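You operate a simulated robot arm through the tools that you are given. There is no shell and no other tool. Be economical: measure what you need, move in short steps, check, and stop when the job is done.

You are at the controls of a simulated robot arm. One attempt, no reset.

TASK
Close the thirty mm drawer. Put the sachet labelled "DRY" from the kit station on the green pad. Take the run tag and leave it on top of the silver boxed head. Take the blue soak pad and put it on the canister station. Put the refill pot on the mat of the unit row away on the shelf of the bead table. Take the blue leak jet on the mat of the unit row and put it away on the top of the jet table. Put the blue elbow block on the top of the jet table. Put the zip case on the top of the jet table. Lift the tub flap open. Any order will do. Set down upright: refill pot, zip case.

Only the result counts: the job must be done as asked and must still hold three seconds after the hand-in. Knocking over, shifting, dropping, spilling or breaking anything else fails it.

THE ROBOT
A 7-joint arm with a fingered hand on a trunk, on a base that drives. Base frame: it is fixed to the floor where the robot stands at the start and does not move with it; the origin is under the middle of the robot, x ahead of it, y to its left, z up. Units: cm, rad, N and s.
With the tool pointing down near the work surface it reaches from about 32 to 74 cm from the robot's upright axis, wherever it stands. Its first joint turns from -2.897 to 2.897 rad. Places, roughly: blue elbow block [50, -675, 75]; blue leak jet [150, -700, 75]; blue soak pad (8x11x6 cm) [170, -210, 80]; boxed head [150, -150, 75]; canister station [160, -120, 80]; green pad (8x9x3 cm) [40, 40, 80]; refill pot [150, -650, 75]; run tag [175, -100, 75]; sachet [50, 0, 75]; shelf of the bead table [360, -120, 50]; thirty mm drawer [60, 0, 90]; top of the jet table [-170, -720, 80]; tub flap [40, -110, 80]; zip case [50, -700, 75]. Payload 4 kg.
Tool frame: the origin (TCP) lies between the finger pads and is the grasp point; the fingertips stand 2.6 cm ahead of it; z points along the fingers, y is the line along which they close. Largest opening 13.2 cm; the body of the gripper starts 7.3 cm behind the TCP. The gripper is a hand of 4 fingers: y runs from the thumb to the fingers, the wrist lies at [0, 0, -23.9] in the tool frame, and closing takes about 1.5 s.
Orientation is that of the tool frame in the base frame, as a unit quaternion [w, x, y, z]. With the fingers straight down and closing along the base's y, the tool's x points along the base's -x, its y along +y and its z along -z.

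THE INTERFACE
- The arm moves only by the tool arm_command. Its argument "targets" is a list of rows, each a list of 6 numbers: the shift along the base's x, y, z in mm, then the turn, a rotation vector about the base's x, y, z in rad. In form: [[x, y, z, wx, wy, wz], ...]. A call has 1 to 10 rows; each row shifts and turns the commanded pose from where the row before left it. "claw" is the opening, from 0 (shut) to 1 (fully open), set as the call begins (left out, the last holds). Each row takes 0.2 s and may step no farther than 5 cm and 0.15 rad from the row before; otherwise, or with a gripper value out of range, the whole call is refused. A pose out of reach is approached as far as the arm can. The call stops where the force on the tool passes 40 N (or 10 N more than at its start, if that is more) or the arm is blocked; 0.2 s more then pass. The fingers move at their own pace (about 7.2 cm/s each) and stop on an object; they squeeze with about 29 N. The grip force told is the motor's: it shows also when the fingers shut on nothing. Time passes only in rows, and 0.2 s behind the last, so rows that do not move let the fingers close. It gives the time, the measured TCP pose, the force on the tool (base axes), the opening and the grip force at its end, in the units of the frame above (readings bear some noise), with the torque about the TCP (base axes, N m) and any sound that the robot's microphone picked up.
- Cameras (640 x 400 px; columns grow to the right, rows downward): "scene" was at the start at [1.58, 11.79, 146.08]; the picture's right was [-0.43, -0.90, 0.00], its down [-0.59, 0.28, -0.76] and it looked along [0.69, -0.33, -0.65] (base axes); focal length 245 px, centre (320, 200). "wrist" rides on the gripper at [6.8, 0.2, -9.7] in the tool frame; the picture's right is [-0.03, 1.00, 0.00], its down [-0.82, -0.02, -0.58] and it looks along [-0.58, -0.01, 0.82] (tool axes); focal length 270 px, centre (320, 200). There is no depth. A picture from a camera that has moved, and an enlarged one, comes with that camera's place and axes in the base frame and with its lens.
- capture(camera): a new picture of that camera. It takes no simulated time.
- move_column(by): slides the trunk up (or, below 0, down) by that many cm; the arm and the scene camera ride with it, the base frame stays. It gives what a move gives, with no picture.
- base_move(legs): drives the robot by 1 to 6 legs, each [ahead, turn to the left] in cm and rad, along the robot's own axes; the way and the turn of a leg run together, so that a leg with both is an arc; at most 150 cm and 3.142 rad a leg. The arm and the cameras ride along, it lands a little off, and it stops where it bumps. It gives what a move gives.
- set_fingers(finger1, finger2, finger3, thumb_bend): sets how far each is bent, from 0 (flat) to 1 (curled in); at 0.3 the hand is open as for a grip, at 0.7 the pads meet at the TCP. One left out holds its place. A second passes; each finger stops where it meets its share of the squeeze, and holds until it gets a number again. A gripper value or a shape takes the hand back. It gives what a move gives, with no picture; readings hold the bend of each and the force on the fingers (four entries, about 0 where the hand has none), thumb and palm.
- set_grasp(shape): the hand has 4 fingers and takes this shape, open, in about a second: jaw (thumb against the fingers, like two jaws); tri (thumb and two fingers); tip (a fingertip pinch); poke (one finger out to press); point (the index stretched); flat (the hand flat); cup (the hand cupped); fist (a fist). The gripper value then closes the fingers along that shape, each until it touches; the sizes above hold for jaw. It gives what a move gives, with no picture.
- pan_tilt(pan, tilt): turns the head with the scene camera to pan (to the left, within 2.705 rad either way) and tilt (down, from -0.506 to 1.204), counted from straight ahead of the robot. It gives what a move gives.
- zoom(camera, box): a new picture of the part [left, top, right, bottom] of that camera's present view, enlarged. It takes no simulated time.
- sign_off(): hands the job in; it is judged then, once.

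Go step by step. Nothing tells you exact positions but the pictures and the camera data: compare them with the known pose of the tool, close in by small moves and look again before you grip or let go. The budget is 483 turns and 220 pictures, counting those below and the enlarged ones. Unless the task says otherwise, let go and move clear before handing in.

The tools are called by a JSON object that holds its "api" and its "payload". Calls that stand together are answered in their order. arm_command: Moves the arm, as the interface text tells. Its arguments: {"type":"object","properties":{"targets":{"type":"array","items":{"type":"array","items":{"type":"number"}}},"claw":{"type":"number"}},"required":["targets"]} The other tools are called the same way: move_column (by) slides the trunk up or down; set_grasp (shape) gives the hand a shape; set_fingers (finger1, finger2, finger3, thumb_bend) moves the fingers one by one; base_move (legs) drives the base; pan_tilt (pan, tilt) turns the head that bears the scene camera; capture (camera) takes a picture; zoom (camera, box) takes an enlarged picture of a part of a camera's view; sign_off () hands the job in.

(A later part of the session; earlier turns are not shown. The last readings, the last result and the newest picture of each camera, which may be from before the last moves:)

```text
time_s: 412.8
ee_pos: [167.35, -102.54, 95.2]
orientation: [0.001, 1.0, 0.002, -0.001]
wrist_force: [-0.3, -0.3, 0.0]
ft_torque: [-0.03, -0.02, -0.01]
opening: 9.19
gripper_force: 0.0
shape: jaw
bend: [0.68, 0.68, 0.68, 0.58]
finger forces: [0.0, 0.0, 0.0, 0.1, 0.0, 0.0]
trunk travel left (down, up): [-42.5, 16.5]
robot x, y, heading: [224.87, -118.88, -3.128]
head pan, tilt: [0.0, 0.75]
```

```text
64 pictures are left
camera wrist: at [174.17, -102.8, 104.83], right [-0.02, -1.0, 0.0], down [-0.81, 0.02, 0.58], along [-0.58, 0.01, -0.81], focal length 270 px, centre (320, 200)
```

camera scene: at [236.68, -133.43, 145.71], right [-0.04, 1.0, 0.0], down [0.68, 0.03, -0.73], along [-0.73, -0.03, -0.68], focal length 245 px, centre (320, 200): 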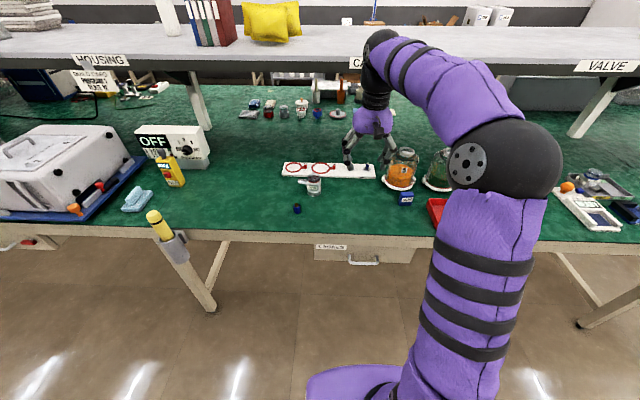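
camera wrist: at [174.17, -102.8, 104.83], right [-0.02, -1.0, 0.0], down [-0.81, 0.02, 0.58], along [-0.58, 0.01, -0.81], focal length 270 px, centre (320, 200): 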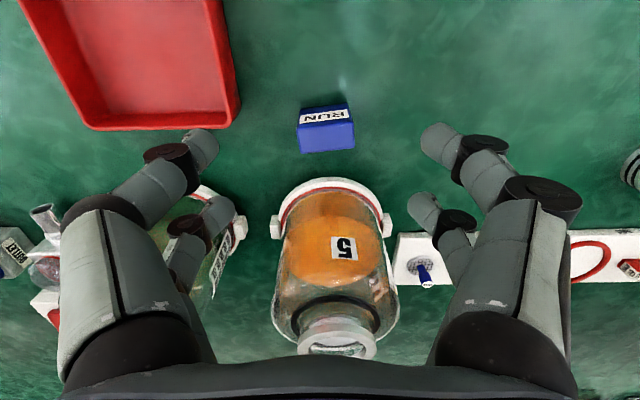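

The tag centre refines to [165.2, -103.2]; the red tray's corner is close, so I narrow the hand before descending.

{"api": "arm_command", "payload": {"targets": [[-1, -6, 0, 0, 0, 0], [0, 0, 0, 0, 0, 0], [0, 0, -45, 0, 0, 0], [0, 0, -45, 0, 0, 0], [0, 0, -30, 0, 0, 0], [0, 0, 0, 0, 0, 0]], "claw": 0.48}}

{"api": "capture", "payload": {"camera": "wrist"}}

```text
time_s: 414.2
ee_pos: [167.32, -103.28, 83.15]
orientation: [0.001, 1.0, 0.001, -0.001]
wrist_force: [1.0, -1.3, 0.5]
ft_torque: [-0.01, -0.03, 0.03]
opening: 6.36
gripper_force: 0.0
shape: jaw
bend: [0.73, 0.73, 0.73, 0.7]
finger forces: [0.1, 0.0, 0.0, 0.0, 0.1, 0.1]
trunk travel left (down, up): [-42.5, 16.5]
robot x, y, heading: [224.5, -118.66, -3.136]
head pan, tilt: [0.0, 0.75]
```

```text
63 pictures are left
camera wrist: at [174.1, -103.56, 92.87], right [-0.02, -1.0, 0.0], down [-0.81, 0.02, 0.58], along [-0.58, 0.01, -0.81], focal length 270 px, centre (320, 200)
```

wrist: 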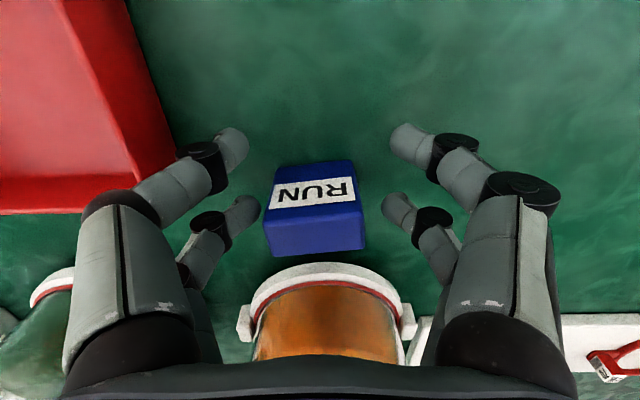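

The far pair lines up with the tag. I descend the last 2 cm and pinch.

{"api": "arm_command", "payload": {"targets": [[0, 0, -20, 0, 0, 0], [0, 0, 0, 0, 0, 0]]}}

{"api": "arm_command", "payload": {"targets": [[0, 0, 0, 0, 0, 0], [0, 0, 0, 0, 0, 0], [0, 0, 0, 0, 0, 0], [0, 0, 0, 0, 0, 0], [0, 0, 0, 0, 0, 0], [0, 0, 0, 0, 0, 0]], "claw": 0}}

{"api": "arm_command", "payload": {"targets": [[0, 0, 30, 0, 0, 0], [0, 0, 40, 0, 0, 0], [0, 0, 40, 0, 0, 0], [0, 0, 0, 0, 0, 0]]}}

{"api": "capture", "payload": {"camera": "wrist"}}

```text
time_s: 414.8
ee_pos: [167.17, -103.33, 81.27]
orientation: [0.0, 1.0, 0.001, -0.002]
wrist_force: [-0.5, 0.3, -0.6]
ft_torque: [0.0, -0.03, 0.0]
opening: 6.4
gripper_force: 0.0
shape: jaw
bend: [0.73, 0.73, 0.73, 0.7]
finger forces: [0.1, 0.0, 0.0, 0.1, 0.1, 0.1]
trunk travel left (down, up): [-42.5, 16.5]
robot x, y, heading: [224.68, -118.7, -3.13]
head pan, tilt: [0.0, 0.75]
```

```text
time_s: 416.2
ee_pos: [167.21, -103.3, 81.26]
orientation: [0.001, 1.0, 0.001, -0.002]
wrist_force: [-0.6, -0.7, -1.1]
ft_torque: [0.02, -0.01, 0.0]
opening: 0.44
gripper_force: 29.6
shape: jaw
bend: [0.61, 0.74, 0.74, 0.7]
finger forces: [0.0, 25.5, 25.5, 0.0, 0.0, 0.1]
trunk travel left (down, up): [-42.5, 16.5]
robot x, y, heading: [224.48, -118.25, -3.131]
head pan, tilt: [0.0, 0.75]
```

```text
time_s: 417.2
ee_pos: [167.47, -103.44, 92.21]
orientation: [0.001, 1.0, 0.001, -0.002]
wrist_force: [1.0, 0.1, -0.2]
ft_torque: [0.0, -0.03, 0.02]
opening: 0.39
gripper_force: 28.9
shape: jaw
bend: [0.61, 0.74, 0.74, 0.7]
finger forces: [0.0, 25.5, 25.5, 0.0, 0.0, 0.1]
trunk travel left (down, up): [-42.5, 16.5]
robot x, y, heading: [224.52, -118.74, -3.134]
head pan, tilt: [0.0, 0.75]
```

```text
62 pictures are left
camera wrist: at [174.29, -103.77, 101.84], right [-0.02, -1.0, 0.0], down [-0.81, 0.02, 0.58], along [-0.58, 0.01, -0.81], focal length 270 px, centre (320, 200)
```

wrist: 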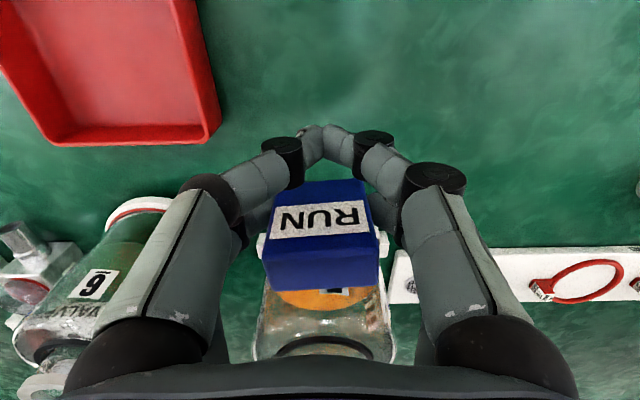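

The far pair holds the tag. I carry it to the open area at about [174, -121] and stand it there so I can then tip it flat.

{"api": "arm_command", "payload": {"targets": [[30, -30, 10, 0, 0, 0], [30, -35, 0, 0, 0, 0], [28, -40, 0, 0, 0, 0], [0, -45, 0, 0, 0, 0], [0, -27, -30, 0, 0, 0], [0, 0, -45, 0, 0, 0], [0, 0, -30, 0, 0, 0], [0, 0, -8, 0, 0, 0], [0, 0, -3, 0, 0, 0], [0, 0, 0, 0, 0, 0]]}}

```text
time_s: 419.4
ee_pos: [176.02, -120.75, 81.8]
orientation: [0.002, 1.0, 0.0, -0.002]
wrist_force: [0.0, -0.6, -0.5]
ft_torque: [-0.03, 0.01, -0.01]
opening: 0.42
gripper_force: 29.5
shape: jaw
bend: [0.61, 0.74, 0.74, 0.7]
finger forces: [0.1, 25.6, 25.6, 0.0, 0.0, 0.1]
trunk travel left (down, up): [-42.5, 16.5]
robot x, y, heading: [224.86, -118.49, -3.132]
head pan, tilt: [0.0, 0.75]
```

{"api": "arm_command", "payload": {"targets": [[0, 0, -3, 0, 0, 0], [0, 0, -3, 0, 0, 0], [0, 0, 0, 0, 0, 0]]}}

{"api": "arm_command", "payload": {"targets": [[0, 0, 0, 0, 0, 0], [0, 0, 0, 0, 0, 0], [0, 0, 0, 0, 0, 0], [0, 0, 0, 0, 0, 0], [0, 0, 40, 0, 0, 0], [10, 0, 40, 0, 0, 0], [40, 0, 0, 0, 0, 0], [0, 0, 0, 0, 0, 0]], "claw": 0.5}}

{"api": "capture", "payload": {"camera": "wrist"}}

```text
time_s: 420.2
ee_pos: [175.91, -120.99, 81.1]
orientation: [0.001, 1.0, 0.002, -0.002]
wrist_force: [0.0, 0.4, 2.1]
ft_torque: [-0.01, 0.04, 0.03]
opening: 0.42
gripper_force: 29.0
shape: jaw
bend: [0.61, 0.74, 0.74, 0.7]
finger forces: [0.1, 25.8, 26.0, 0.1, 0.0, 0.0]
trunk travel left (down, up): [-42.5, 16.5]
robot x, y, heading: [224.77, -118.42, -3.136]
head pan, tilt: [0.0, 0.75]
```

```text
time_s: 422.0
ee_pos: [181.07, -121.13, 89.15]
orientation: [0.001, 1.0, 0.0, -0.002]
wrist_force: [-0.2, 0.3, 0.7]
ft_torque: [0.01, -0.01, -0.01]
opening: 6.56
gripper_force: 0.1
shape: jaw
bend: [0.73, 0.73, 0.73, 0.7]
finger forces: [0.0, 0.1, 0.1, 0.0, 0.0, 0.0]
trunk travel left (down, up): [-42.5, 16.5]
robot x, y, heading: [224.66, -118.4, -3.128]
head pan, tilt: [0.0, 0.75]
```

```text
61 pictures are left
camera wrist: at [187.9, -121.42, 98.65], right [-0.02, -1.0, 0.0], down [-0.81, 0.02, 0.58], along [-0.58, 0.01, -0.81], focal length 270 px, centre (320, 200)
```

wrist: 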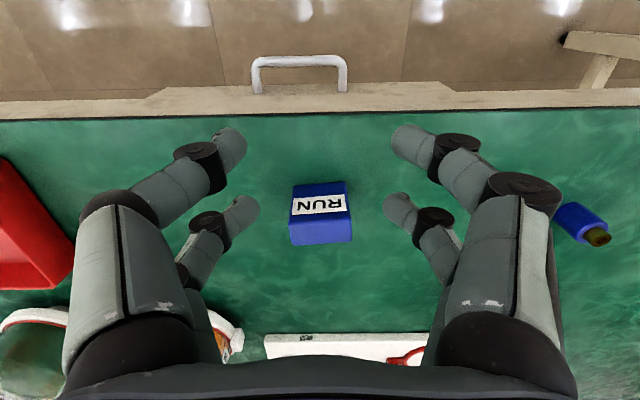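

The tag stands in the open. I close the fingers and nudge its top gently backward so it lies flat.

{"api": "arm_command", "payload": {"targets": [[0, 0, 0, 0, 0, 0], [0, 0, 0, 0, 0, 0], [0, 0, 0, 0, 0, 0], [0, 0, -25, 0, 0, 0], [0, 0, -25, 0, 0, 0], [0, 0, 0, 0, 0, 0]], "claw": 0}}

{"api": "arm_command", "payload": {"targets": [[-20, 0, 0, 0, 0, 0], [-8, 0, 0, 0, 0, 0], [-5, 0, 0, 0, 0, 0], [-5, 0, 0, 0, 0, 0], [-5, 0, 0, 0, 0, 0], [-5, 0, 0, 0, 0, 0], [-5, 0, 0, 0, 0, 0], [-5, 0, 0, 0, 0, 0], [0, 0, 0, 0, 0, 0]]}}

{"api": "capture", "payload": {"camera": "wrist"}}

```text
time_s: 423.4
ee_pos: [181.11, -121.13, 83.98]
orientation: [0.0, 1.0, 0.001, -0.002]
wrist_force: [-0.3, 0.4, 0.1]
ft_torque: [-0.02, 0.0, 0.0]
opening: 0.0
gripper_force: 29.1
shape: jaw
bend: [0.62, 0.63, 0.63, 0.7]
finger forces: [0.0, 0.1, 0.0, 0.1, 0.1, 0.0]
trunk travel left (down, up): [-42.5, 16.5]
robot x, y, heading: [224.56, -118.51, -3.127]
head pan, tilt: [0.0, 0.75]
```

```text
time_s: 425.4
ee_pos: [175.31, -121.16, 84.07]
orientation: [0.0, 1.0, 0.0, -0.002]
wrist_force: [-0.4, 0.0, 0.3]
ft_torque: [-0.02, 0.0, -0.03]
opening: 0.0
gripper_force: 29.4
shape: jaw
bend: [0.62, 0.63, 0.63, 0.7]
finger forces: [0.0, 0.0, 0.0, 0.1, 0.0, 0.0]
trunk travel left (down, up): [-42.5, 16.5]
robot x, y, heading: [224.52, -118.51, -3.13]
head pan, tilt: [0.0, 0.75]
```

```text
60 pictures are left
camera wrist: at [182.06, -121.4, 93.75], right [-0.02, -1.0, 0.0], down [-0.81, 0.02, 0.58], along [-0.58, 0.01, -0.81], focal length 270 px, centre (320, 200)
```

wrist: 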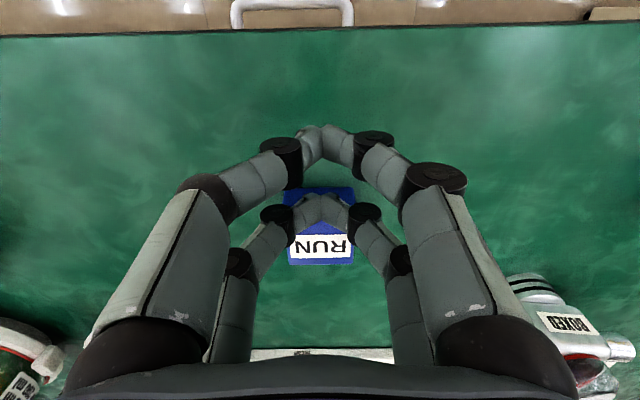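

It seems to lie flat, RUN up. I raise the hand and check.

{"api": "arm_command", "payload": {"targets": [[0, 0, 45, 0, 0, 0], [-20, 0, 45, 0, 0, 0], [0, 0, 0, 0, 0, 0]], "claw": 0.6}}

{"api": "capture", "payload": {"camera": "wrist"}}

```text
time_s: 426.2
ee_pos: [173.29, -120.72, 93.16]
orientation: [0.001, 1.0, 0.001, -0.002]
wrist_force: [0.6, 0.2, 0.3]
ft_torque: [0.01, -0.01, 0.03]
opening: 7.85
gripper_force: 0.1
shape: jaw
bend: [0.71, 0.71, 0.71, 0.7]
finger forces: [0.1, 0.0, 0.1, 0.1, 0.1, 0.1]
trunk travel left (down, up): [-42.5, 16.5]
robot x, y, heading: [224.69, -118.57, -3.128]
head pan, tilt: [0.0, 0.75]
```

```text
59 pictures are left
camera wrist: at [180.02, -121.01, 102.87], right [-0.02, -1.0, 0.0], down [-0.81, 0.02, 0.58], along [-0.58, 0.01, -0.81], focal length 270 px, centre (320, 200)
```

wrist: 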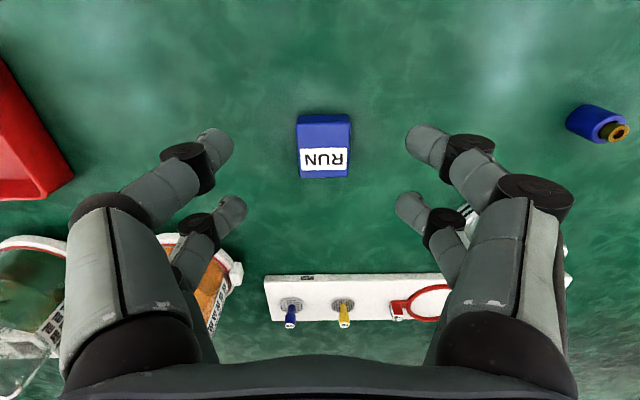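

The tag lies flat at about [169.4, -121.1]. I grip it across its width with both finger pairs.

{"api": "arm_command", "payload": {"targets": [[-39, -4, -30, 0, 0, 0], [0, 0, -45, 0, 0, 0], [0, 0, -38, 0, 0, 0], [0, 0, -7, 0, 0, 0], [0, 0, 0, 0, 0, 0]], "claw": 0.55}}

{"api": "arm_command", "payload": {"targets": [[0, 0, 0, 0, 0, 0], [0, 0, 0, 0, 0, 0], [0, 0, 0, 0, 0, 0], [0, 0, 0, 0, 0, 0], [0, 0, 0, 0, 0, 0]], "claw": 0}}

{"api": "arm_command", "payload": {"targets": [[0, 0, 30, 0, 0, 0], [0, 0, 45, 0, 0, 0], [0, 0, 45, 0, 0, 0], [0, 0, 0, 0, 0, 0]]}}

{"api": "capture", "payload": {"camera": "wrist"}}

```text
time_s: 427.4
ee_pos: [169.26, -121.23, 81.2]
orientation: [0.0, 1.0, 0.0, -0.001]
wrist_force: [0.0, 0.5, 0.3]
ft_torque: [0.03, 0.0, -0.01]
opening: 7.32
gripper_force: 0.1
shape: jaw
bend: [0.72, 0.72, 0.72, 0.7]
finger forces: [0.1, 0.0, 0.1, 0.0, 0.0, 0.0]
trunk travel left (down, up): [-42.5, 16.5]
robot x, y, heading: [224.81, -118.6, -3.131]
head pan, tilt: [0.0, 0.75]
```

```text
time_s: 428.6
ee_pos: [169.19, -121.07, 81.21]
orientation: [0.0, 1.0, 0.001, -0.002]
wrist_force: [0.1, 0.3, 0.6]
ft_torque: [-0.05, -0.02, -0.05]
opening: 4.07
gripper_force: 28.9
shape: jaw
bend: [0.74, 0.74, 0.74, 0.7]
finger forces: [26.3, 26.4, 26.1, 0.1, 26.5, 0.0]
trunk travel left (down, up): [-42.5, 16.5]
robot x, y, heading: [224.58, -118.54, -3.135]
head pan, tilt: [0.0, 0.75]
```

```text
time_s: 429.6
ee_pos: [169.08, -121.32, 93.18]
orientation: [0.001, 1.0, 0.001, -0.003]
wrist_force: [0.2, 0.7, 0.0]
ft_torque: [0.02, 0.04, -0.01]
opening: 4.09
gripper_force: 28.8
shape: jaw
bend: [0.74, 0.74, 0.74, 0.7]
finger forces: [26.3, 26.4, 26.1, 0.0, 26.7, 0.1]
trunk travel left (down, up): [-42.5, 16.5]
robot x, y, heading: [224.78, -118.46, -3.133]
head pan, tilt: [0.0, 0.75]
```

```text
58 pictures are left
camera wrist: at [176.03, -121.52, 102.89], right [-0.02, -1.0, 0.0], down [-0.81, 0.02, 0.58], along [-0.58, 0.01, -0.81], focal length 270 px, centre (320, 200)
```

wrist: 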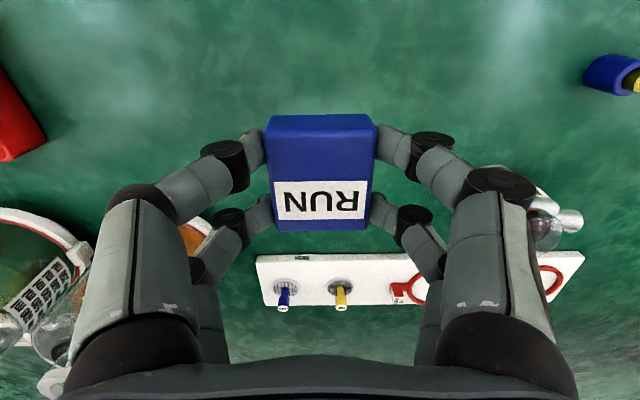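

The tag is held flat. I zoom on the head from here to fix the dome centre better.

{"api": "zoom", "payload": {"camera": "wrist", "box": [500, 160, 600, 260]}}

{"api": "zoom", "payload": {"camera": "scene", "box": [260, 150, 360, 220]}}

```text
4.00 times, centred on (550, 210) of wrist
camera zoom: at [176.03, -121.52, 102.89], right [-0.02, -1.0, 0.0], down [-0.81, 0.02, 0.58], along [-0.58, 0.01, -0.81], focal length 1081 px, centre (-600, 160)
```

zoom: 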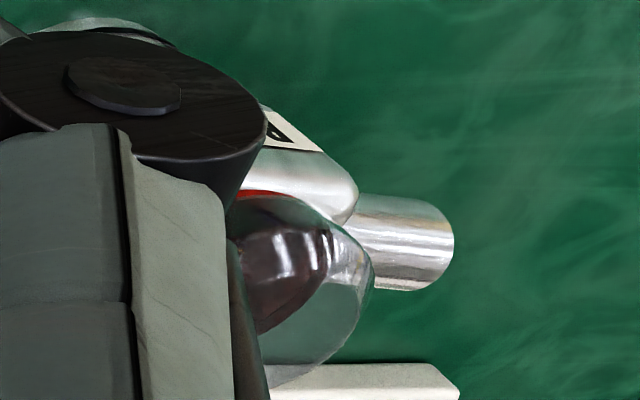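

```text
5.71 times, centred on (310, 185) of scene
camera zoom: at [222.43, -133.73, 145.7], right [-0.01, 1.0, 0.0], down [0.68, 0.01, -0.73], along [-0.73, -0.01, -0.68], focal length 1402 px, centre (377, 286)
```

zoom: 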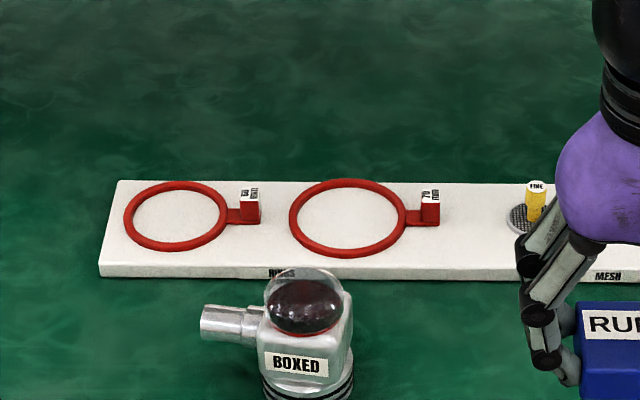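

It is a real dome: sphere centre ≈[159.3, -139.3, 85.2], apex z≈87.6. With the tag 2.3 cm thick it can balance flat there if centred within a few millimetres. I move over it.

{"api": "arm_command", "payload": {"targets": [[0, 0, 35, 0, 0, 0], [-25, -40, 0, 0, 0, 0], [-25, -40, 0, 0, 0, 0], [-25, -40, 0, 0, 0, 0], [-25, -40, 0, 0, 0, 0], [0, -20, -10, 0, 0, 0], [0, 0, 0, 0, 0, 0], [0, 0, 0, 0, 0, 0]]}}

```text
time_s: 431.4
ee_pos: [159.35, -139.43, 95.54]
orientation: [0.0, 1.0, 0.001, -0.002]
wrist_force: [-0.8, -0.3, -0.5]
ft_torque: [0.01, 0.01, 0.0]
opening: 4.1
gripper_force: 28.8
shape: jaw
bend: [0.74, 0.74, 0.74, 0.7]
finger forces: [26.4, 26.5, 26.1, 0.0, 26.7, 0.0]
trunk travel left (down, up): [-42.5, 16.5]
robot x, y, heading: [224.68, -118.27, -3.133]
head pan, tilt: [0.0, 0.75]
```

{"api": "arm_command", "payload": {"targets": [[-1, 1, -15, 0, 0, 0], [0, 0, -15, 0, 0, 0], [0, 0, -10, 0, 0, 0], [0, 0, 0, 0, 0, 0]]}}

{"api": "zoom", "payload": {"camera": "scene", "box": [260, 140, 380, 230]}}

{"api": "capture", "payload": {"camera": "wrist"}}

```text
time_s: 432.4
ee_pos: [159.06, -139.3, 91.6]
orientation: [0.001, 1.0, 0.001, -0.002]
wrist_force: [-0.2, -1.2, 0.6]
ft_torque: [0.02, 0.01, 0.0]
opening: 4.07
gripper_force: 28.6
shape: jaw
bend: [0.74, 0.74, 0.74, 0.7]
finger forces: [26.4, 26.4, 26.2, 0.0, 26.7, 0.0]
trunk travel left (down, up): [-42.5, 16.5]
robot x, y, heading: [224.78, -118.8, -3.132]
head pan, tilt: [0.0, 0.75]
```

```text
4.44 times, centred on (320, 185) of scene
camera zoom: at [222.41, -133.74, 145.7], right [-0.01, 1.0, 0.0], down [0.68, 0.01, -0.73], along [-0.73, -0.01, -0.68], focal length 1090 px, centre (320, 267)
```

zoom: 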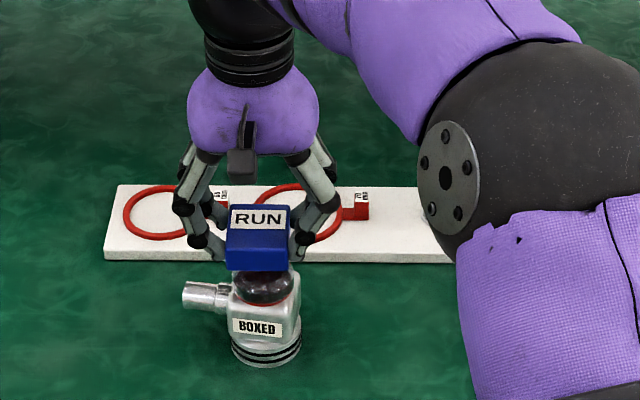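

```text
54 pictures are left
camera wrist: at [166.02, -139.64, 101.23], right [-0.02, -1.0, 0.0], down [-0.81, 0.02, 0.58], along [-0.58, 0.01, -0.81], focal length 270 px, centre (320, 200)
```

wrist: 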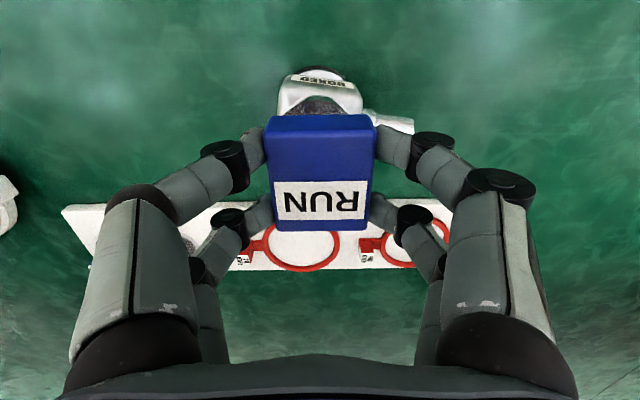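

Alignment looks right within a couple of millimetres. I lower gently until I feel contact and read the torque.

{"api": "arm_command", "payload": {"targets": [[0, 0, -3, 0, 0, 0], [0, 0, -2, 0, 0, 0], [0, 0, -2, 0, 0, 0], [0, 0, 0, 0, 0, 0]]}}

```text
time_s: 433.4
ee_pos: [159.26, -139.29, 90.86]
orientation: [0.001, 1.0, 0.001, -0.002]
wrist_force: [-0.1, 0.3, -0.8]
ft_torque: [0.0, 0.02, 0.02]
opening: 4.1
gripper_force: 28.7
shape: jaw
bend: [0.74, 0.74, 0.74, 0.7]
finger forces: [26.4, 26.4, 26.2, 0.0, 26.8, 0.0]
trunk travel left (down, up): [-42.5, 16.5]
robot x, y, heading: [224.68, -118.43, -3.13]
head pan, tilt: [0.0, 0.75]
```

{"api": "arm_command", "payload": {"targets": [[0, 0, -2, 0, 0, 0], [0, 0, -2, 0, 0, 0], [0, 0, 0, 0, 0, 0]]}}

```text
time_s: 434.2
ee_pos: [159.2, -139.42, 90.39]
orientation: [0.001, 1.0, 0.001, -0.001]
wrist_force: [-0.8, 0.6, -0.6]
ft_torque: [0.0, -0.01, 0.01]
opening: 4.08
gripper_force: 29.4
shape: jaw
bend: [0.74, 0.74, 0.74, 0.7]
finger forces: [26.5, 26.5, 26.2, 0.0, 26.7, 0.1]
trunk travel left (down, up): [-42.5, 16.5]
robot x, y, heading: [224.61, -118.54, -3.128]
head pan, tilt: [0.0, 0.75]
```

{"api": "arm_command", "payload": {"targets": [[0, 0, -2, 0, 0, 0], [0, 0, -2, 0, 0, 0], [0, 0, -2, 0, 0, 0], [0, 0, 0, 0, 0, 0]]}}

```text
time_s: 435.2
ee_pos: [159.24, -139.45, 89.88]
orientation: [0.0, 1.0, 0.0, -0.002]
wrist_force: [0.3, -0.5, 0.0]
ft_torque: [-0.01, 0.0, -0.01]
opening: 4.1
gripper_force: 29.3
shape: jaw
bend: [0.74, 0.74, 0.74, 0.7]
finger forces: [26.4, 26.4, 26.2, 0.0, 26.8, 0.1]
trunk travel left (down, up): [-42.5, 16.5]
robot x, y, heading: [224.8, -118.61, -3.126]
head pan, tilt: [0.0, 0.75]
```

{"api": "arm_command", "payload": {"targets": [[0, 0, -2, 0, 0, 0], [0, 0, -2, 0, 0, 0], [0, 0, 0, 0, 0, 0]]}}

{"api": "zoom", "payload": {"camera": "scene", "box": [280, 165, 340, 225]}}

```text
time_s: 436.0
ee_pos: [159.14, -139.41, 89.67]
orientation: [0.001, 1.0, 0.001, -0.004]
wrist_force: [-0.6, 0.1, 14.1]
ft_torque: [0.04, -0.06, -0.02]
opening: 4.12
gripper_force: 29.1
shape: jaw
bend: [0.74, 0.74, 0.74, 0.7]
finger forces: [27.8, 27.1, 26.9, 0.1, 28.7, 0.0]
trunk travel left (down, up): [-42.5, 16.5]
robot x, y, heading: [224.73, -118.35, -3.132]
head pan, tilt: [0.0, 0.75]
```

```text
6.67 times, centred on (310, 195) of scene
camera zoom: at [222.53, -133.7, 145.73], right [-0.01, 1.0, 0.0], down [0.68, 0.01, -0.73], along [-0.73, -0.01, -0.68], focal length 1635 px, centre (387, 233)
```

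zoom: 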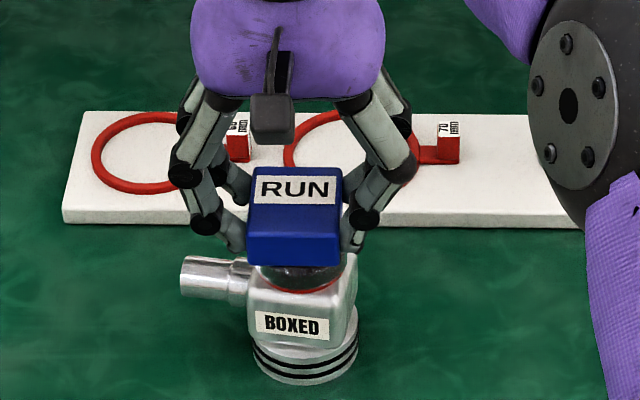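

Contact with 14 N; the torque says the dome apex is about 5 mm toward +x and 3 mm toward +y of the hand centre. I lift slightly, correct, and touch again.

{"api": "arm_command", "payload": {"targets": [[0, 0, 6, 0, 0, 0], [4, 3, 0, 0, 0, 0], [0, 0, 0, 0, 0, 0], [0, 0, -4, 0, 0, 0], [0, 0, -2, 0, 0, 0], [0, 0, 0, 0, 0, 0]]}}

```text
time_s: 437.4
ee_pos: [159.69, -139.04, 89.63]
orientation: [0.0, 1.0, 0.0, -0.004]
wrist_force: [-0.8, 0.2, 13.0]
ft_torque: [0.06, -0.07, -0.04]
opening: 4.12
gripper_force: 28.8
shape: jaw
bend: [0.74, 0.74, 0.74, 0.7]
finger forces: [28.3, 27.5, 26.8, 0.1, 28.4, 0.0]
trunk travel left (down, up): [-42.5, 16.5]
robot x, y, heading: [224.65, -118.45, -3.131]
head pan, tilt: [0.0, 0.75]
```

The reading barely changed, so the top may be flatter than it looks. The head's base ring also suggests its axis is nearer x≈160.2; I shift 3 mm more and read again.

{"api": "arm_command", "payload": {"targets": [[0, 0, 6, 0, 0, 0], [3, 0, 0, 0, 0, 0], [0, 0, 0, 0, 0, 0], [0, 0, -4, 0, 0, 0], [0, 0, -2, 0, 0, 0], [0, 0, 0, 0, 0, 0]]}}

{"api": "zoom", "payload": {"camera": "scene", "box": [280, 165, 340, 225]}}

```text
time_s: 438.8
ee_pos: [159.88, -139.13, 89.63]
orientation: [0.001, 1.0, 0.002, -0.003]
wrist_force: [0.8, -1.0, 15.3]
ft_torque: [0.03, -0.11, -0.01]
opening: 4.1
gripper_force: 28.8
shape: jaw
bend: [0.74, 0.74, 0.74, 0.7]
finger forces: [28.4, 27.8, 26.9, 0.0, 28.8, 0.0]
trunk travel left (down, up): [-42.5, 16.5]
robot x, y, heading: [224.77, -118.53, -3.128]
head pan, tilt: [0.0, 0.75]
```

```text
6.67 times, centred on (310, 195) of scene
camera zoom: at [222.56, -133.71, 145.73], right [-0.01, 1.0, 0.0], down [0.68, 0.01, -0.73], along [-0.73, -0.01, -0.68], focal length 1635 px, centre (387, 233)
```

zoom: 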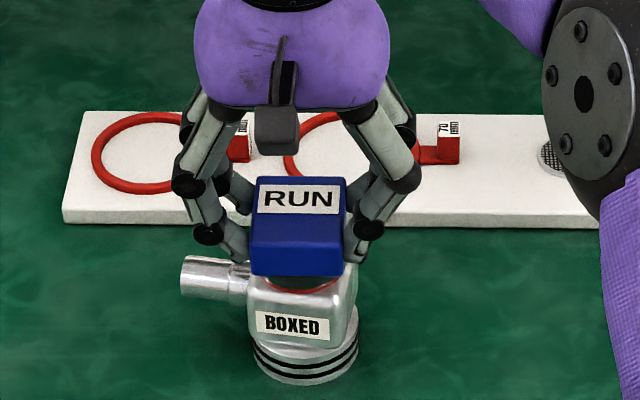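

Comparing tag and base ring in the same picture, they are now aligned within about a millimetre. I relax the pressure and open the fingers only slightly.

{"api": "arm_command", "payload": {"targets": [[0, 0, 1.5, 0, 0, 0], [0, 0, 0, 0, 0, 0], [0, 0, 0, 0, 0, 0]]}}

{"api": "arm_command", "payload": {"targets": [[0, 0, 0, 0, 0, 0], [0, 0, 0, 0, 0, 0], [0, 0, 0, 0, 0, 0], [0, 0, 0, 0, 0, 0]], "claw": 0.42}}

{"api": "zoom", "payload": {"camera": "scene", "box": [280, 165, 340, 225]}}

```text
time_s: 439.6
ee_pos: [159.97, -139.14, 89.67]
orientation: [0.001, 1.0, 0.002, -0.003]
wrist_force: [-0.6, -1.5, 11.5]
ft_torque: [-0.05, 0.0, 0.0]
opening: 4.1
gripper_force: 28.9
shape: jaw
bend: [0.74, 0.74, 0.74, 0.7]
finger forces: [28.6, 28.0, 26.7, 0.0, 28.4, 0.1]
trunk travel left (down, up): [-42.5, 16.5]
robot x, y, heading: [224.72, -118.68, -3.132]
head pan, tilt: [0.0, 0.75]
```

```text
time_s: 440.6
ee_pos: [159.96, -139.1, 89.66]
orientation: [-0.001, 1.0, 0.0, -0.001]
wrist_force: [0.3, -0.3, 0.7]
ft_torque: [-0.01, 0.02, -0.01]
opening: 5.48
gripper_force: 0.1
shape: jaw
bend: [0.73, 0.73, 0.73, 0.7]
finger forces: [0.0, 0.0, 0.0, 0.0, 0.0, 0.0]
trunk travel left (down, up): [-42.5, 16.5]
robot x, y, heading: [224.69, -118.56, -3.134]
head pan, tilt: [0.0, 0.75]
```

```text
6.67 times, centred on (310, 195) of scene
camera zoom: at [222.42, -133.74, 145.7], right [-0.01, 1.0, 0.0], down [0.68, 0.01, -0.73], along [-0.73, -0.01, -0.68], focal length 1635 px, centre (387, 233)
```

zoom: 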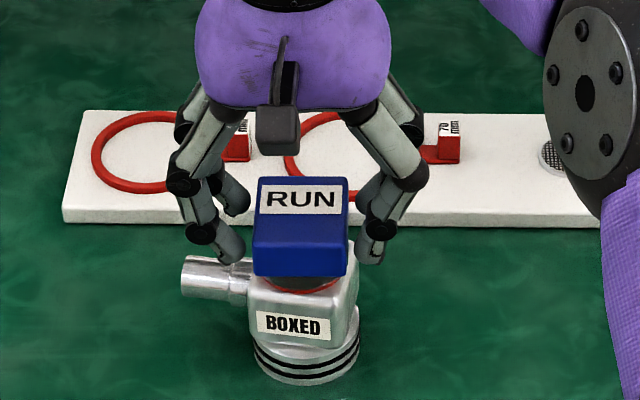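

The tag rests level on the head. I lift the hand straight away.

{"api": "arm_command", "payload": {"targets": [[0, 0, 0, 0, 0, 0], [0, 0, 10, 0, 0, 0], [0, 0, 25, 0, 0, 0], [0, 0, 45, 0, 0, 0], [0, 0, 45, 0, 0, 0], [30, 0, 30, 0, 0, 0], [0, 0, 0, 0, 0, 0]], "claw": 0.5}}

{"api": "capture", "payload": {"camera": "wrist"}}

```text
time_s: 442.2
ee_pos: [162.95, -139.04, 105.2]
orientation: [0.002, 1.0, 0.0, -0.002]
wrist_force: [0.8, 0.2, -0.1]
ft_torque: [-0.01, 0.02, 0.0]
opening: 6.55
gripper_force: 0.0
shape: jaw
bend: [0.73, 0.73, 0.73, 0.7]
finger forces: [0.1, 0.0, 0.0, 0.1, 0.0, 0.1]
trunk travel left (down, up): [-42.5, 16.5]
robot x, y, heading: [224.39, -118.38, -3.126]
head pan, tilt: [0.0, 0.75]
```

```text
50 pictures are left
camera wrist: at [169.79, -139.36, 114.81], right [-0.02, -1.0, 0.0], down [-0.81, 0.02, 0.58], along [-0.58, 0.01, -0.81], focal length 270 px, centre (320, 200)
```

wrist: 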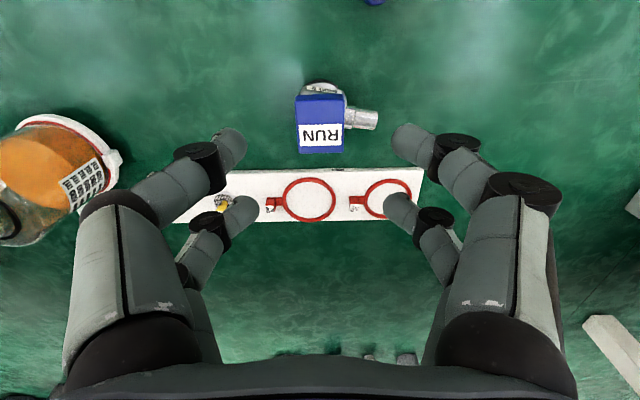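

The tag sits on the head. Next the soak pad: I draw the arm in and up, then drive to y≈-203.

{"api": "arm_command", "payload": {"targets": [[40, 20, 20, 0, 0, 0], [45, 20, 0, 0, 0, 0], [45, 20, 0, 0, 0, 0], [45, 20, 0, 0, 0, 0], [0, 40, 0, 0, 0, 0], [0, 40, 0, 0, 0, 0], [0, 30, 0, 0, 0, 0], [0, 0, 0, 0, 0, 0]], "claw": 0.6}}

```text
time_s: 444.0
ee_pos: [180.53, -120.0, 107.08]
orientation: [0.0, 1.0, 0.0, -0.002]
wrist_force: [-0.1, 1.3, -0.4]
ft_torque: [0.01, 0.01, 0.01]
opening: 7.87
gripper_force: 0.1
shape: jaw
bend: [0.71, 0.71, 0.71, 0.7]
finger forces: [0.1, 0.1, 0.0, 0.0, 0.0, 0.1]
trunk travel left (down, up): [-42.5, 16.5]
robot x, y, heading: [224.47, -118.84, -3.129]
head pan, tilt: [0.0, 0.75]
```

{"api": "base_move", "payload": {"legs": [[-18, 0], [0, 1.56], [86, 0], [0, -1.565], [14, 0]]}}

{"api": "capture", "payload": {"camera": "wrist"}}

{"api": "capture", "payload": {"camera": "scene"}}

```text
time_s: 458.3
ee_pos: [186.62, -206.89, 107.09]
orientation: [0.001, 1.0, 0.006, -0.002]
wrist_force: [-0.5, -0.2, 0.7]
ft_torque: [-0.02, 0.04, 0.0]
opening: 7.86
gripper_force: 0.0
shape: jaw
bend: [0.71, 0.71, 0.71, 0.7]
finger forces: [0.1, 0.0, 0.0, 0.0, 0.1, 0.0]
trunk travel left (down, up): [-42.5, 16.5]
robot x, y, heading: [230.42, -205.08, -3.116]
head pan, tilt: [0.0, 0.75]
```

```text
49 pictures are left
camera wrist: at [193.49, -207.06, 116.76], right [-0.02, -1.0, 0.0], down [-0.81, 0.01, 0.58], along [-0.58, 0.01, -0.81], focal length 270 px, centre (320, 200)
```

wrist: 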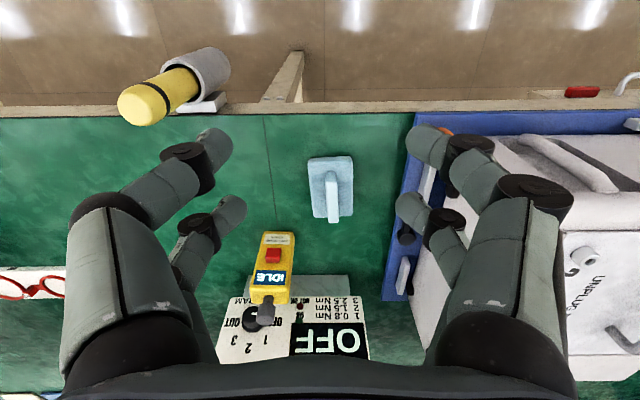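

```text
48 pictures are left
camera scene: at [228.66, -220.14, 145.71], right [-0.02, 1.0, 0.0], down [0.68, 0.02, -0.73], along [-0.73, -0.02, -0.68], focal length 245 px, centre (320, 200)
```

scene: 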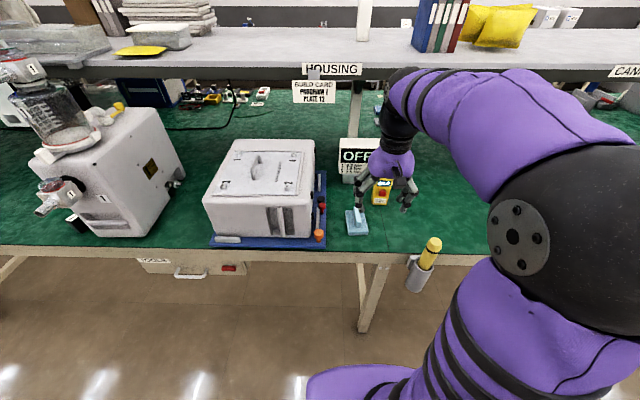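

{"api": "zoom", "payload": {"camera": "wrist", "box": [270, 130, 390, 240]}}

{"api": "zoom", "payload": {"camera": "scene", "box": [310, 160, 430, 250]}}

```text
3.64 times, centred on (330, 185) of wrist
camera zoom: at [193.49, -207.06, 116.76], right [-0.02, -1.0, 0.0], down [-0.81, 0.01, 0.58], along [-0.58, 0.01, -0.81], focal length 983 px, centre (284, 254)
```

zoom: 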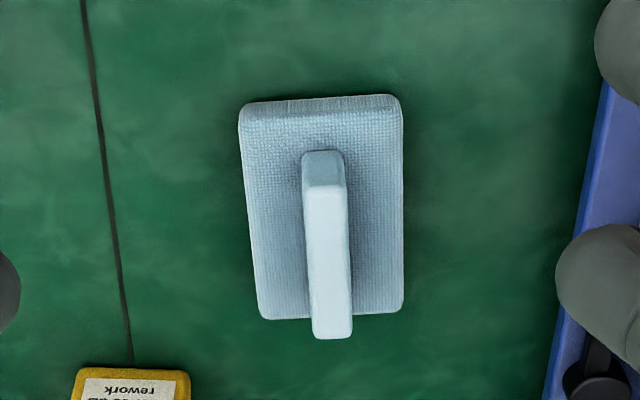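

```text
4.44 times, centred on (370, 205) of scene
camera zoom: at [228.66, -220.14, 145.71], right [-0.02, 1.0, 0.0], down [0.68, 0.02, -0.73], along [-0.73, -0.02, -0.68], focal length 1090 px, centre (98, 178)
```

zoom: 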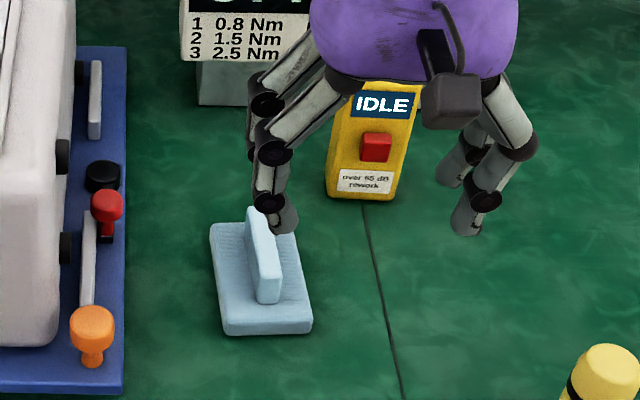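

The pad is a flat base with a fin handle along x: fin centre [169.5, -208.4], top z≈84. I grip the fin across y with both finger pairs.

{"api": "arm_command", "payload": {"targets": [[-45, -5, 0, 0, 0, 0], [-45, -5, 0, 0, 0, 0], [-45, -5, 0, 0, 0, 0], [-37, 0, -30, 0, 0, 0], [0, 0, -45, 0, 0, 0], [0, 0, -45, 0, 0, 0], [0, 0, -45, 0, 0, 0], [0, 0, -35, 0, 0, 0], [0, 0, 0, 0, 0, 0]], "claw": 0.42}}

{"api": "capture", "payload": {"camera": "wrist"}}

```text
time_s: 460.3
ee_pos: [169.51, -208.45, 87.05]
orientation: [0.001, 1.0, 0.005, -0.002]
wrist_force: [0.0, -0.2, -0.2]
ft_torque: [0.01, 0.0, 0.02]
opening: 5.62
gripper_force: 0.0
shape: jaw
bend: [0.73, 0.73, 0.73, 0.7]
finger forces: [0.0, 0.1, 0.1, 0.1, 0.0, 0.0]
trunk travel left (down, up): [-42.5, 16.5]
robot x, y, heading: [230.99, -205.29, -3.123]
head pan, tilt: [0.0, 0.75]
```

```text
45 pictures are left
camera wrist: at [176.34, -208.71, 96.73], right [-0.02, -1.0, 0.0], down [-0.81, 0.01, 0.58], along [-0.58, 0.01, -0.81], focal length 270 px, centre (320, 200)
```

wrist: 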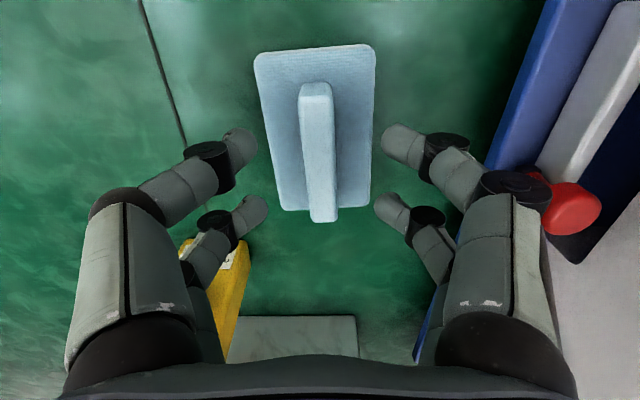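

Centred over the fin with clearance to the red lever. I go down 4 cm and close.

{"api": "arm_command", "payload": {"targets": [[0, 0, -25, 0, 0, 0], [0, 0, -15, 0, 0, 0], [0, 0, 0, 0, 0, 0]]}}

{"api": "arm_command", "payload": {"targets": [[0, 0, 0, 0, 0, 0], [0, 0, 0, 0, 0, 0], [0, 0, 0, 0, 0, 0], [0, 0, 0, 0, 0, 0], [0, 0, 0, 0, 0, 0], [0, 0, 0, 0, 0, 0]], "claw": 0}}

{"api": "arm_command", "payload": {"targets": [[0, 0, 30, 0, 0, 0], [0, 0, 45, 0, 0, 0], [0, 0, 45, 0, 0, 0], [0, 0, 45, 0, 0, 0], [0, 0, 45, 0, 0, 0], [40, 0, 20, 0, 0, 0], [45, 0, 0, 0, 0, 0], [45, 0, 0, 0, 0, 0], [45, 0, 0, 0, 0, 0], [0, 0, 0, 0, 0, 0]]}}

{"api": "capture", "payload": {"camera": "wrist"}}

```text
time_s: 461.1
ee_pos: [169.35, -208.4, 83.15]
orientation: [0.001, 1.0, 0.005, -0.002]
wrist_force: [0.3, -0.5, -0.1]
ft_torque: [0.0, 0.02, -0.02]
opening: 5.6
gripper_force: 0.1
shape: jaw
bend: [0.73, 0.73, 0.73, 0.7]
finger forces: [0.1, 0.0, 0.0, 0.0, 0.1, 0.0]
trunk travel left (down, up): [-42.5, 16.5]
robot x, y, heading: [230.71, -204.73, -3.119]
head pan, tilt: [0.0, 0.75]
```

```text
time_s: 462.5
ee_pos: [169.43, -208.3, 83.22]
orientation: [0.001, 1.0, 0.005, -0.003]
wrist_force: [0.9, 0.7, -0.3]
ft_torque: [-0.02, 0.02, -0.03]
opening: 1.24
gripper_force: 29.1
shape: jaw
bend: [0.72, 0.72, 0.72, 0.7]
finger forces: [26.0, 26.0, 25.9, 0.0, 26.3, 0.0]
trunk travel left (down, up): [-42.5, 16.5]
robot x, y, heading: [230.38, -205.44, -3.12]
head pan, tilt: [0.0, 0.75]
```

```text
time_s: 464.7
ee_pos: [186.7, -208.42, 106.09]
orientation: [0.001, 1.0, 0.005, -0.002]
wrist_force: [0.2, 0.1, -0.2]
ft_torque: [0.0, 0.02, 0.01]
opening: 1.23
gripper_force: 28.8
shape: jaw
bend: [0.72, 0.72, 0.72, 0.7]
finger forces: [26.1, 26.0, 25.9, 0.0, 26.2, 0.0]
trunk travel left (down, up): [-42.5, 16.5]
robot x, y, heading: [230.8, -204.83, -3.115]
head pan, tilt: [0.0, 0.75]
```

```text
44 pictures are left
camera wrist: at [193.58, -208.62, 115.78], right [-0.02, -1.0, 0.0], down [-0.81, 0.01, 0.58], along [-0.58, 0.01, -0.81], focal length 270 px, centre (320, 200)
```

wrist: 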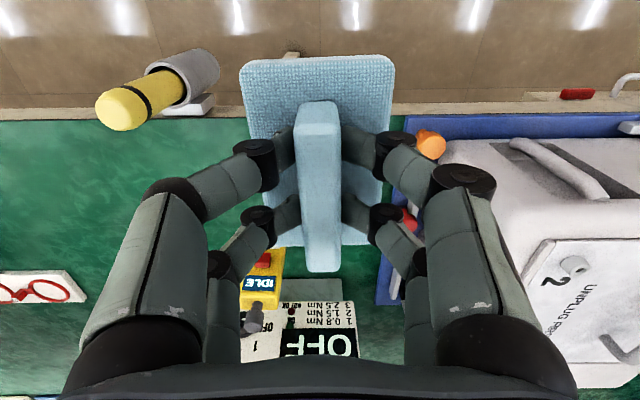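

The soak pad is held. I take it back to the canister station.

{"api": "base_move", "payload": {"legs": [[-18, 0], [0, -1.596], [84, 0], [0, 1.571], [14, 0]]}}

{"api": "capture", "payload": {"camera": "scene"}}

```text
time_s: 479.0
ee_pos: [190.2, -123.3, 106.13]
orientation: [0.001, 1.0, 0.009, -0.002]
wrist_force: [-0.5, -0.4, -0.4]
ft_torque: [-0.04, -0.01, 0.02]
opening: 1.22
gripper_force: 29.0
shape: jaw
bend: [0.72, 0.72, 0.72, 0.7]
finger forces: [26.1, 26.1, 26.0, 0.1, 26.2, 0.0]
trunk travel left (down, up): [-42.5, 16.5]
robot x, y, heading: [234.1, -119.98, -3.12]
head pan, tilt: [0.0, 0.75]
```

```text
43 pictures are left
camera scene: at [232.2, -134.89, 145.71], right [-0.03, 1.0, 0.0], down [0.68, 0.02, -0.73], along [-0.73, -0.02, -0.68], focal length 245 px, centre (320, 200)
```

scene: 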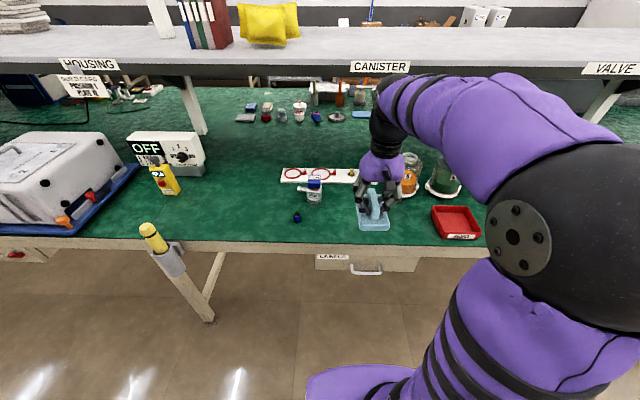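

The tag still sits on the head. I move the pad to about [164.5, -121] and lower it.

{"api": "arm_command", "payload": {"targets": [[-45, 5, 0, 0, 0, 0], [-45, 5, 0, 0, 0, 0], [-45, 5, 0, 0, 0, 0], [-45, 4, 0, 0, 0, 0], [-45, 4, 0, 0, 0, 0], [-32, 0, -30, 0, 0, 0], [0, 0, -45, 0, 0, 0], [0, 0, -45, 0, 0, 0], [0, 0, -45, 0, 0, 0], [0, 0, -35, 0, 0, 0]]}}

{"api": "capture", "payload": {"camera": "wrist"}}

```text
time_s: 481.2
ee_pos: [164.41, -121.14, 85.97]
orientation: [0.0, 1.0, 0.009, -0.002]
wrist_force: [0.4, -0.1, -0.5]
ft_torque: [0.0, -0.01, 0.03]
opening: 1.25
gripper_force: 29.2
shape: jaw
bend: [0.72, 0.72, 0.72, 0.7]
finger forces: [26.1, 26.0, 25.9, 0.0, 26.3, 0.1]
trunk travel left (down, up): [-42.5, 16.5]
robot x, y, heading: [234.2, -119.51, -3.117]
head pan, tilt: [0.0, 0.75]
```

```text
42 pictures are left
camera wrist: at [171.35, -121.38, 95.65], right [-0.01, -1.0, 0.0], down [-0.81, 0.01, 0.58], along [-0.58, 0.0, -0.81], focal length 270 px, centre (320, 200)
```

wrist: 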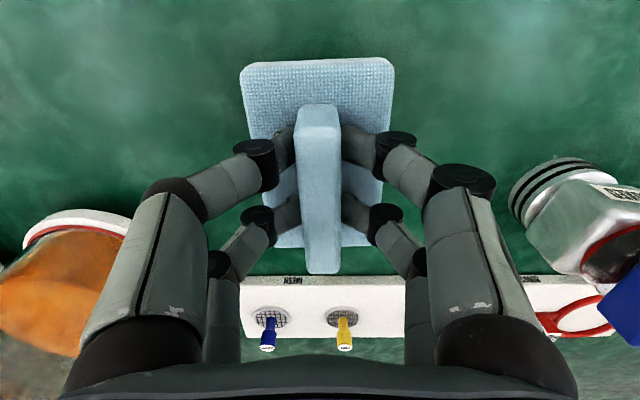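

Clear of the ring tray, the canister and the head. I lower to touch.

{"api": "arm_command", "payload": {"targets": [[0, 0, -15, 0, 0, 0], [0, 0, -6, 0, 0, 0], [0, 0, -3, 0, 0, 0], [0, 0, -3, 0, 0, 0], [0, 0, 0, 0, 0, 0]]}}

```text
time_s: 482.4
ee_pos: [164.29, -121.13, 83.44]
orientation: [0.001, 1.0, 0.009, -0.002]
wrist_force: [0.0, 0.9, -0.5]
ft_torque: [-0.01, 0.0, -0.02]
opening: 1.24
gripper_force: 29.6
shape: jaw
bend: [0.72, 0.72, 0.72, 0.7]
finger forces: [26.1, 26.1, 26.1, 0.0, 26.2, 0.0]
trunk travel left (down, up): [-42.5, 16.5]
robot x, y, heading: [234.07, -119.61, -3.12]
head pan, tilt: [0.0, 0.75]
```

{"api": "arm_command", "payload": {"targets": [[0, 0, -2, 0, 0, 0], [0, 0, -2, 0, 0, 0], [0, 0, 0, 0, 0, 0]]}}

```text
time_s: 483.2
ee_pos: [164.42, -121.09, 83.03]
orientation: [0.001, 1.0, 0.008, -0.002]
wrist_force: [-0.6, 0.2, -0.2]
ft_torque: [-0.03, -0.03, -0.04]
opening: 1.24
gripper_force: 29.4
shape: jaw
bend: [0.72, 0.72, 0.72, 0.7]
finger forces: [26.1, 26.0, 25.9, 0.0, 26.2, 0.0]
trunk travel left (down, up): [-42.5, 16.5]
robot x, y, heading: [233.97, -119.62, -3.118]
head pan, tilt: [0.0, 0.75]
```

{"api": "arm_command", "payload": {"targets": [[0, 0, -2, 0, 0, 0], [0, 0, -2, 0, 0, 0], [0, 0, 0, 0, 0, 0]]}}

```text
time_s: 484.0
ee_pos: [164.36, -121.13, 83.0]
orientation: [0.001, 1.0, 0.009, -0.005]
wrist_force: [-4.8, 1.0, 18.1]
ft_torque: [0.05, -0.06, -0.02]
opening: 1.26
gripper_force: 29.0
shape: jaw
bend: [0.72, 0.72, 0.72, 0.71]
finger forces: [28.8, 27.9, 27.4, 0.0, 29.8, 0.0]
trunk travel left (down, up): [-42.5, 16.5]
robot x, y, heading: [234.21, -119.5, -3.114]
head pan, tilt: [0.0, 0.75]
```

The pad is down. I ease off, open and rise.

{"api": "arm_command", "payload": {"targets": [[0, 0, 3, 0, 0, 0], [0, 0, 0, 0, 0, 0]]}}

{"api": "arm_command", "payload": {"targets": [[0, 0, 0, 0, 0, 0], [0, 0, 0, 0, 0, 0], [0, 0, 0, 0, 0, 0], [0, 0, 40, 0, 0, 0], [0, 0, 45, 0, 0, 0], [0, 0, 45, 0, 0, 0], [40, 0, 30, 0, 0, 0], [45, 0, 20, 0, 0, 0], [45, 0, 20, 0, 0, 0], [45, 0, 10, 0, 0, 0]], "claw": 0.42}}

{"api": "zoom", "payload": {"camera": "scene", "box": [270, 140, 490, 250]}}

```text
time_s: 484.6
ee_pos: [164.52, -120.99, 82.99]
orientation: [0.0, 1.0, 0.009, -0.002]
wrist_force: [-5.7, 0.3, 10.9]
ft_torque: [0.03, 0.01, -0.05]
opening: 1.27
gripper_force: 28.7
shape: jaw
bend: [0.72, 0.72, 0.72, 0.71]
finger forces: [28.4, 27.5, 27.7, 0.0, 29.2, 0.0]
trunk travel left (down, up): [-42.5, 16.5]
robot x, y, heading: [234.35, -120.01, -3.118]
head pan, tilt: [0.0, 0.75]
```

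```text
time_s: 486.8
ee_pos: [181.89, -121.22, 104.08]
orientation: [0.001, 1.0, 0.009, -0.001]
wrist_force: [-0.1, -0.2, -0.7]
ft_torque: [-0.02, 0.0, -0.01]
opening: 5.49
gripper_force: 0.0
shape: jaw
bend: [0.73, 0.73, 0.73, 0.7]
finger forces: [0.1, 0.1, 0.0, 0.0, 0.0, 0.1]
trunk travel left (down, up): [-42.5, 16.5]
robot x, y, heading: [234.21, -119.63, -3.112]
head pan, tilt: [0.0, 0.75]
```

```text
2.91 times, centred on (380, 195) of scene
camera zoom: at [232.19, -134.89, 145.71], right [-0.03, 1.0, 0.0], down [0.68, 0.02, -0.73], along [-0.73, -0.02, -0.68], focal length 714 px, centre (146, 214)
```

zoom: 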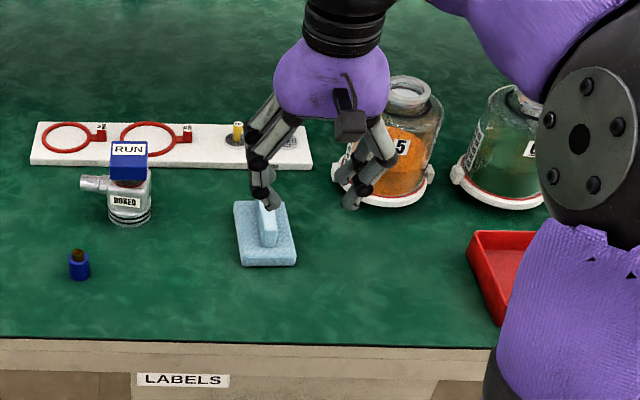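

Pad placed. Last piece: the leak jet. I back off and drive down the back aisle, correcting on the way.

{"api": "base_move", "payload": {"legs": [[-12, 0], [0, 1.545], [150, 0], [150, 0]]}}

```text
time_s: 505.8
ee_pos: [243.67, -470.59, 104.05]
orientation: [0.002, 0.71, 0.705, 0.0]
wrist_force: [0.5, 0.0, -1.0]
ft_torque: [-0.02, 0.01, 0.02]
opening: 5.5
gripper_force: 0.1
shape: jaw
bend: [0.73, 0.73, 0.73, 0.7]
finger forces: [0.1, 0.1, 0.1, 0.0, 0.0, 0.0]
trunk travel left (down, up): [-42.5, 16.5]
robot x, y, heading: [243.65, -418.26, -1.568]
head pan, tilt: [0.0, 0.75]
```

{"api": "base_move", "payload": {"legs": [[0, -0.02], [150, 0], [124, 0]]}}

```text
time_s: 519.3
ee_pos: [233.47, -740.01, 104.08]
orientation: [0.002, 0.726, 0.688, -0.001]
wrist_force: [-0.9, -0.3, 0.8]
ft_torque: [0.0, -0.04, 0.01]
opening: 5.49
gripper_force: 0.1
shape: jaw
bend: [0.73, 0.73, 0.73, 0.7]
finger forces: [0.0, 0.1, 0.0, 0.1, 0.0, 0.1]
trunk travel left (down, up): [-42.5, 16.5]
robot x, y, heading: [235.64, -687.41, -1.615]
head pan, tilt: [0.0, 0.75]
```

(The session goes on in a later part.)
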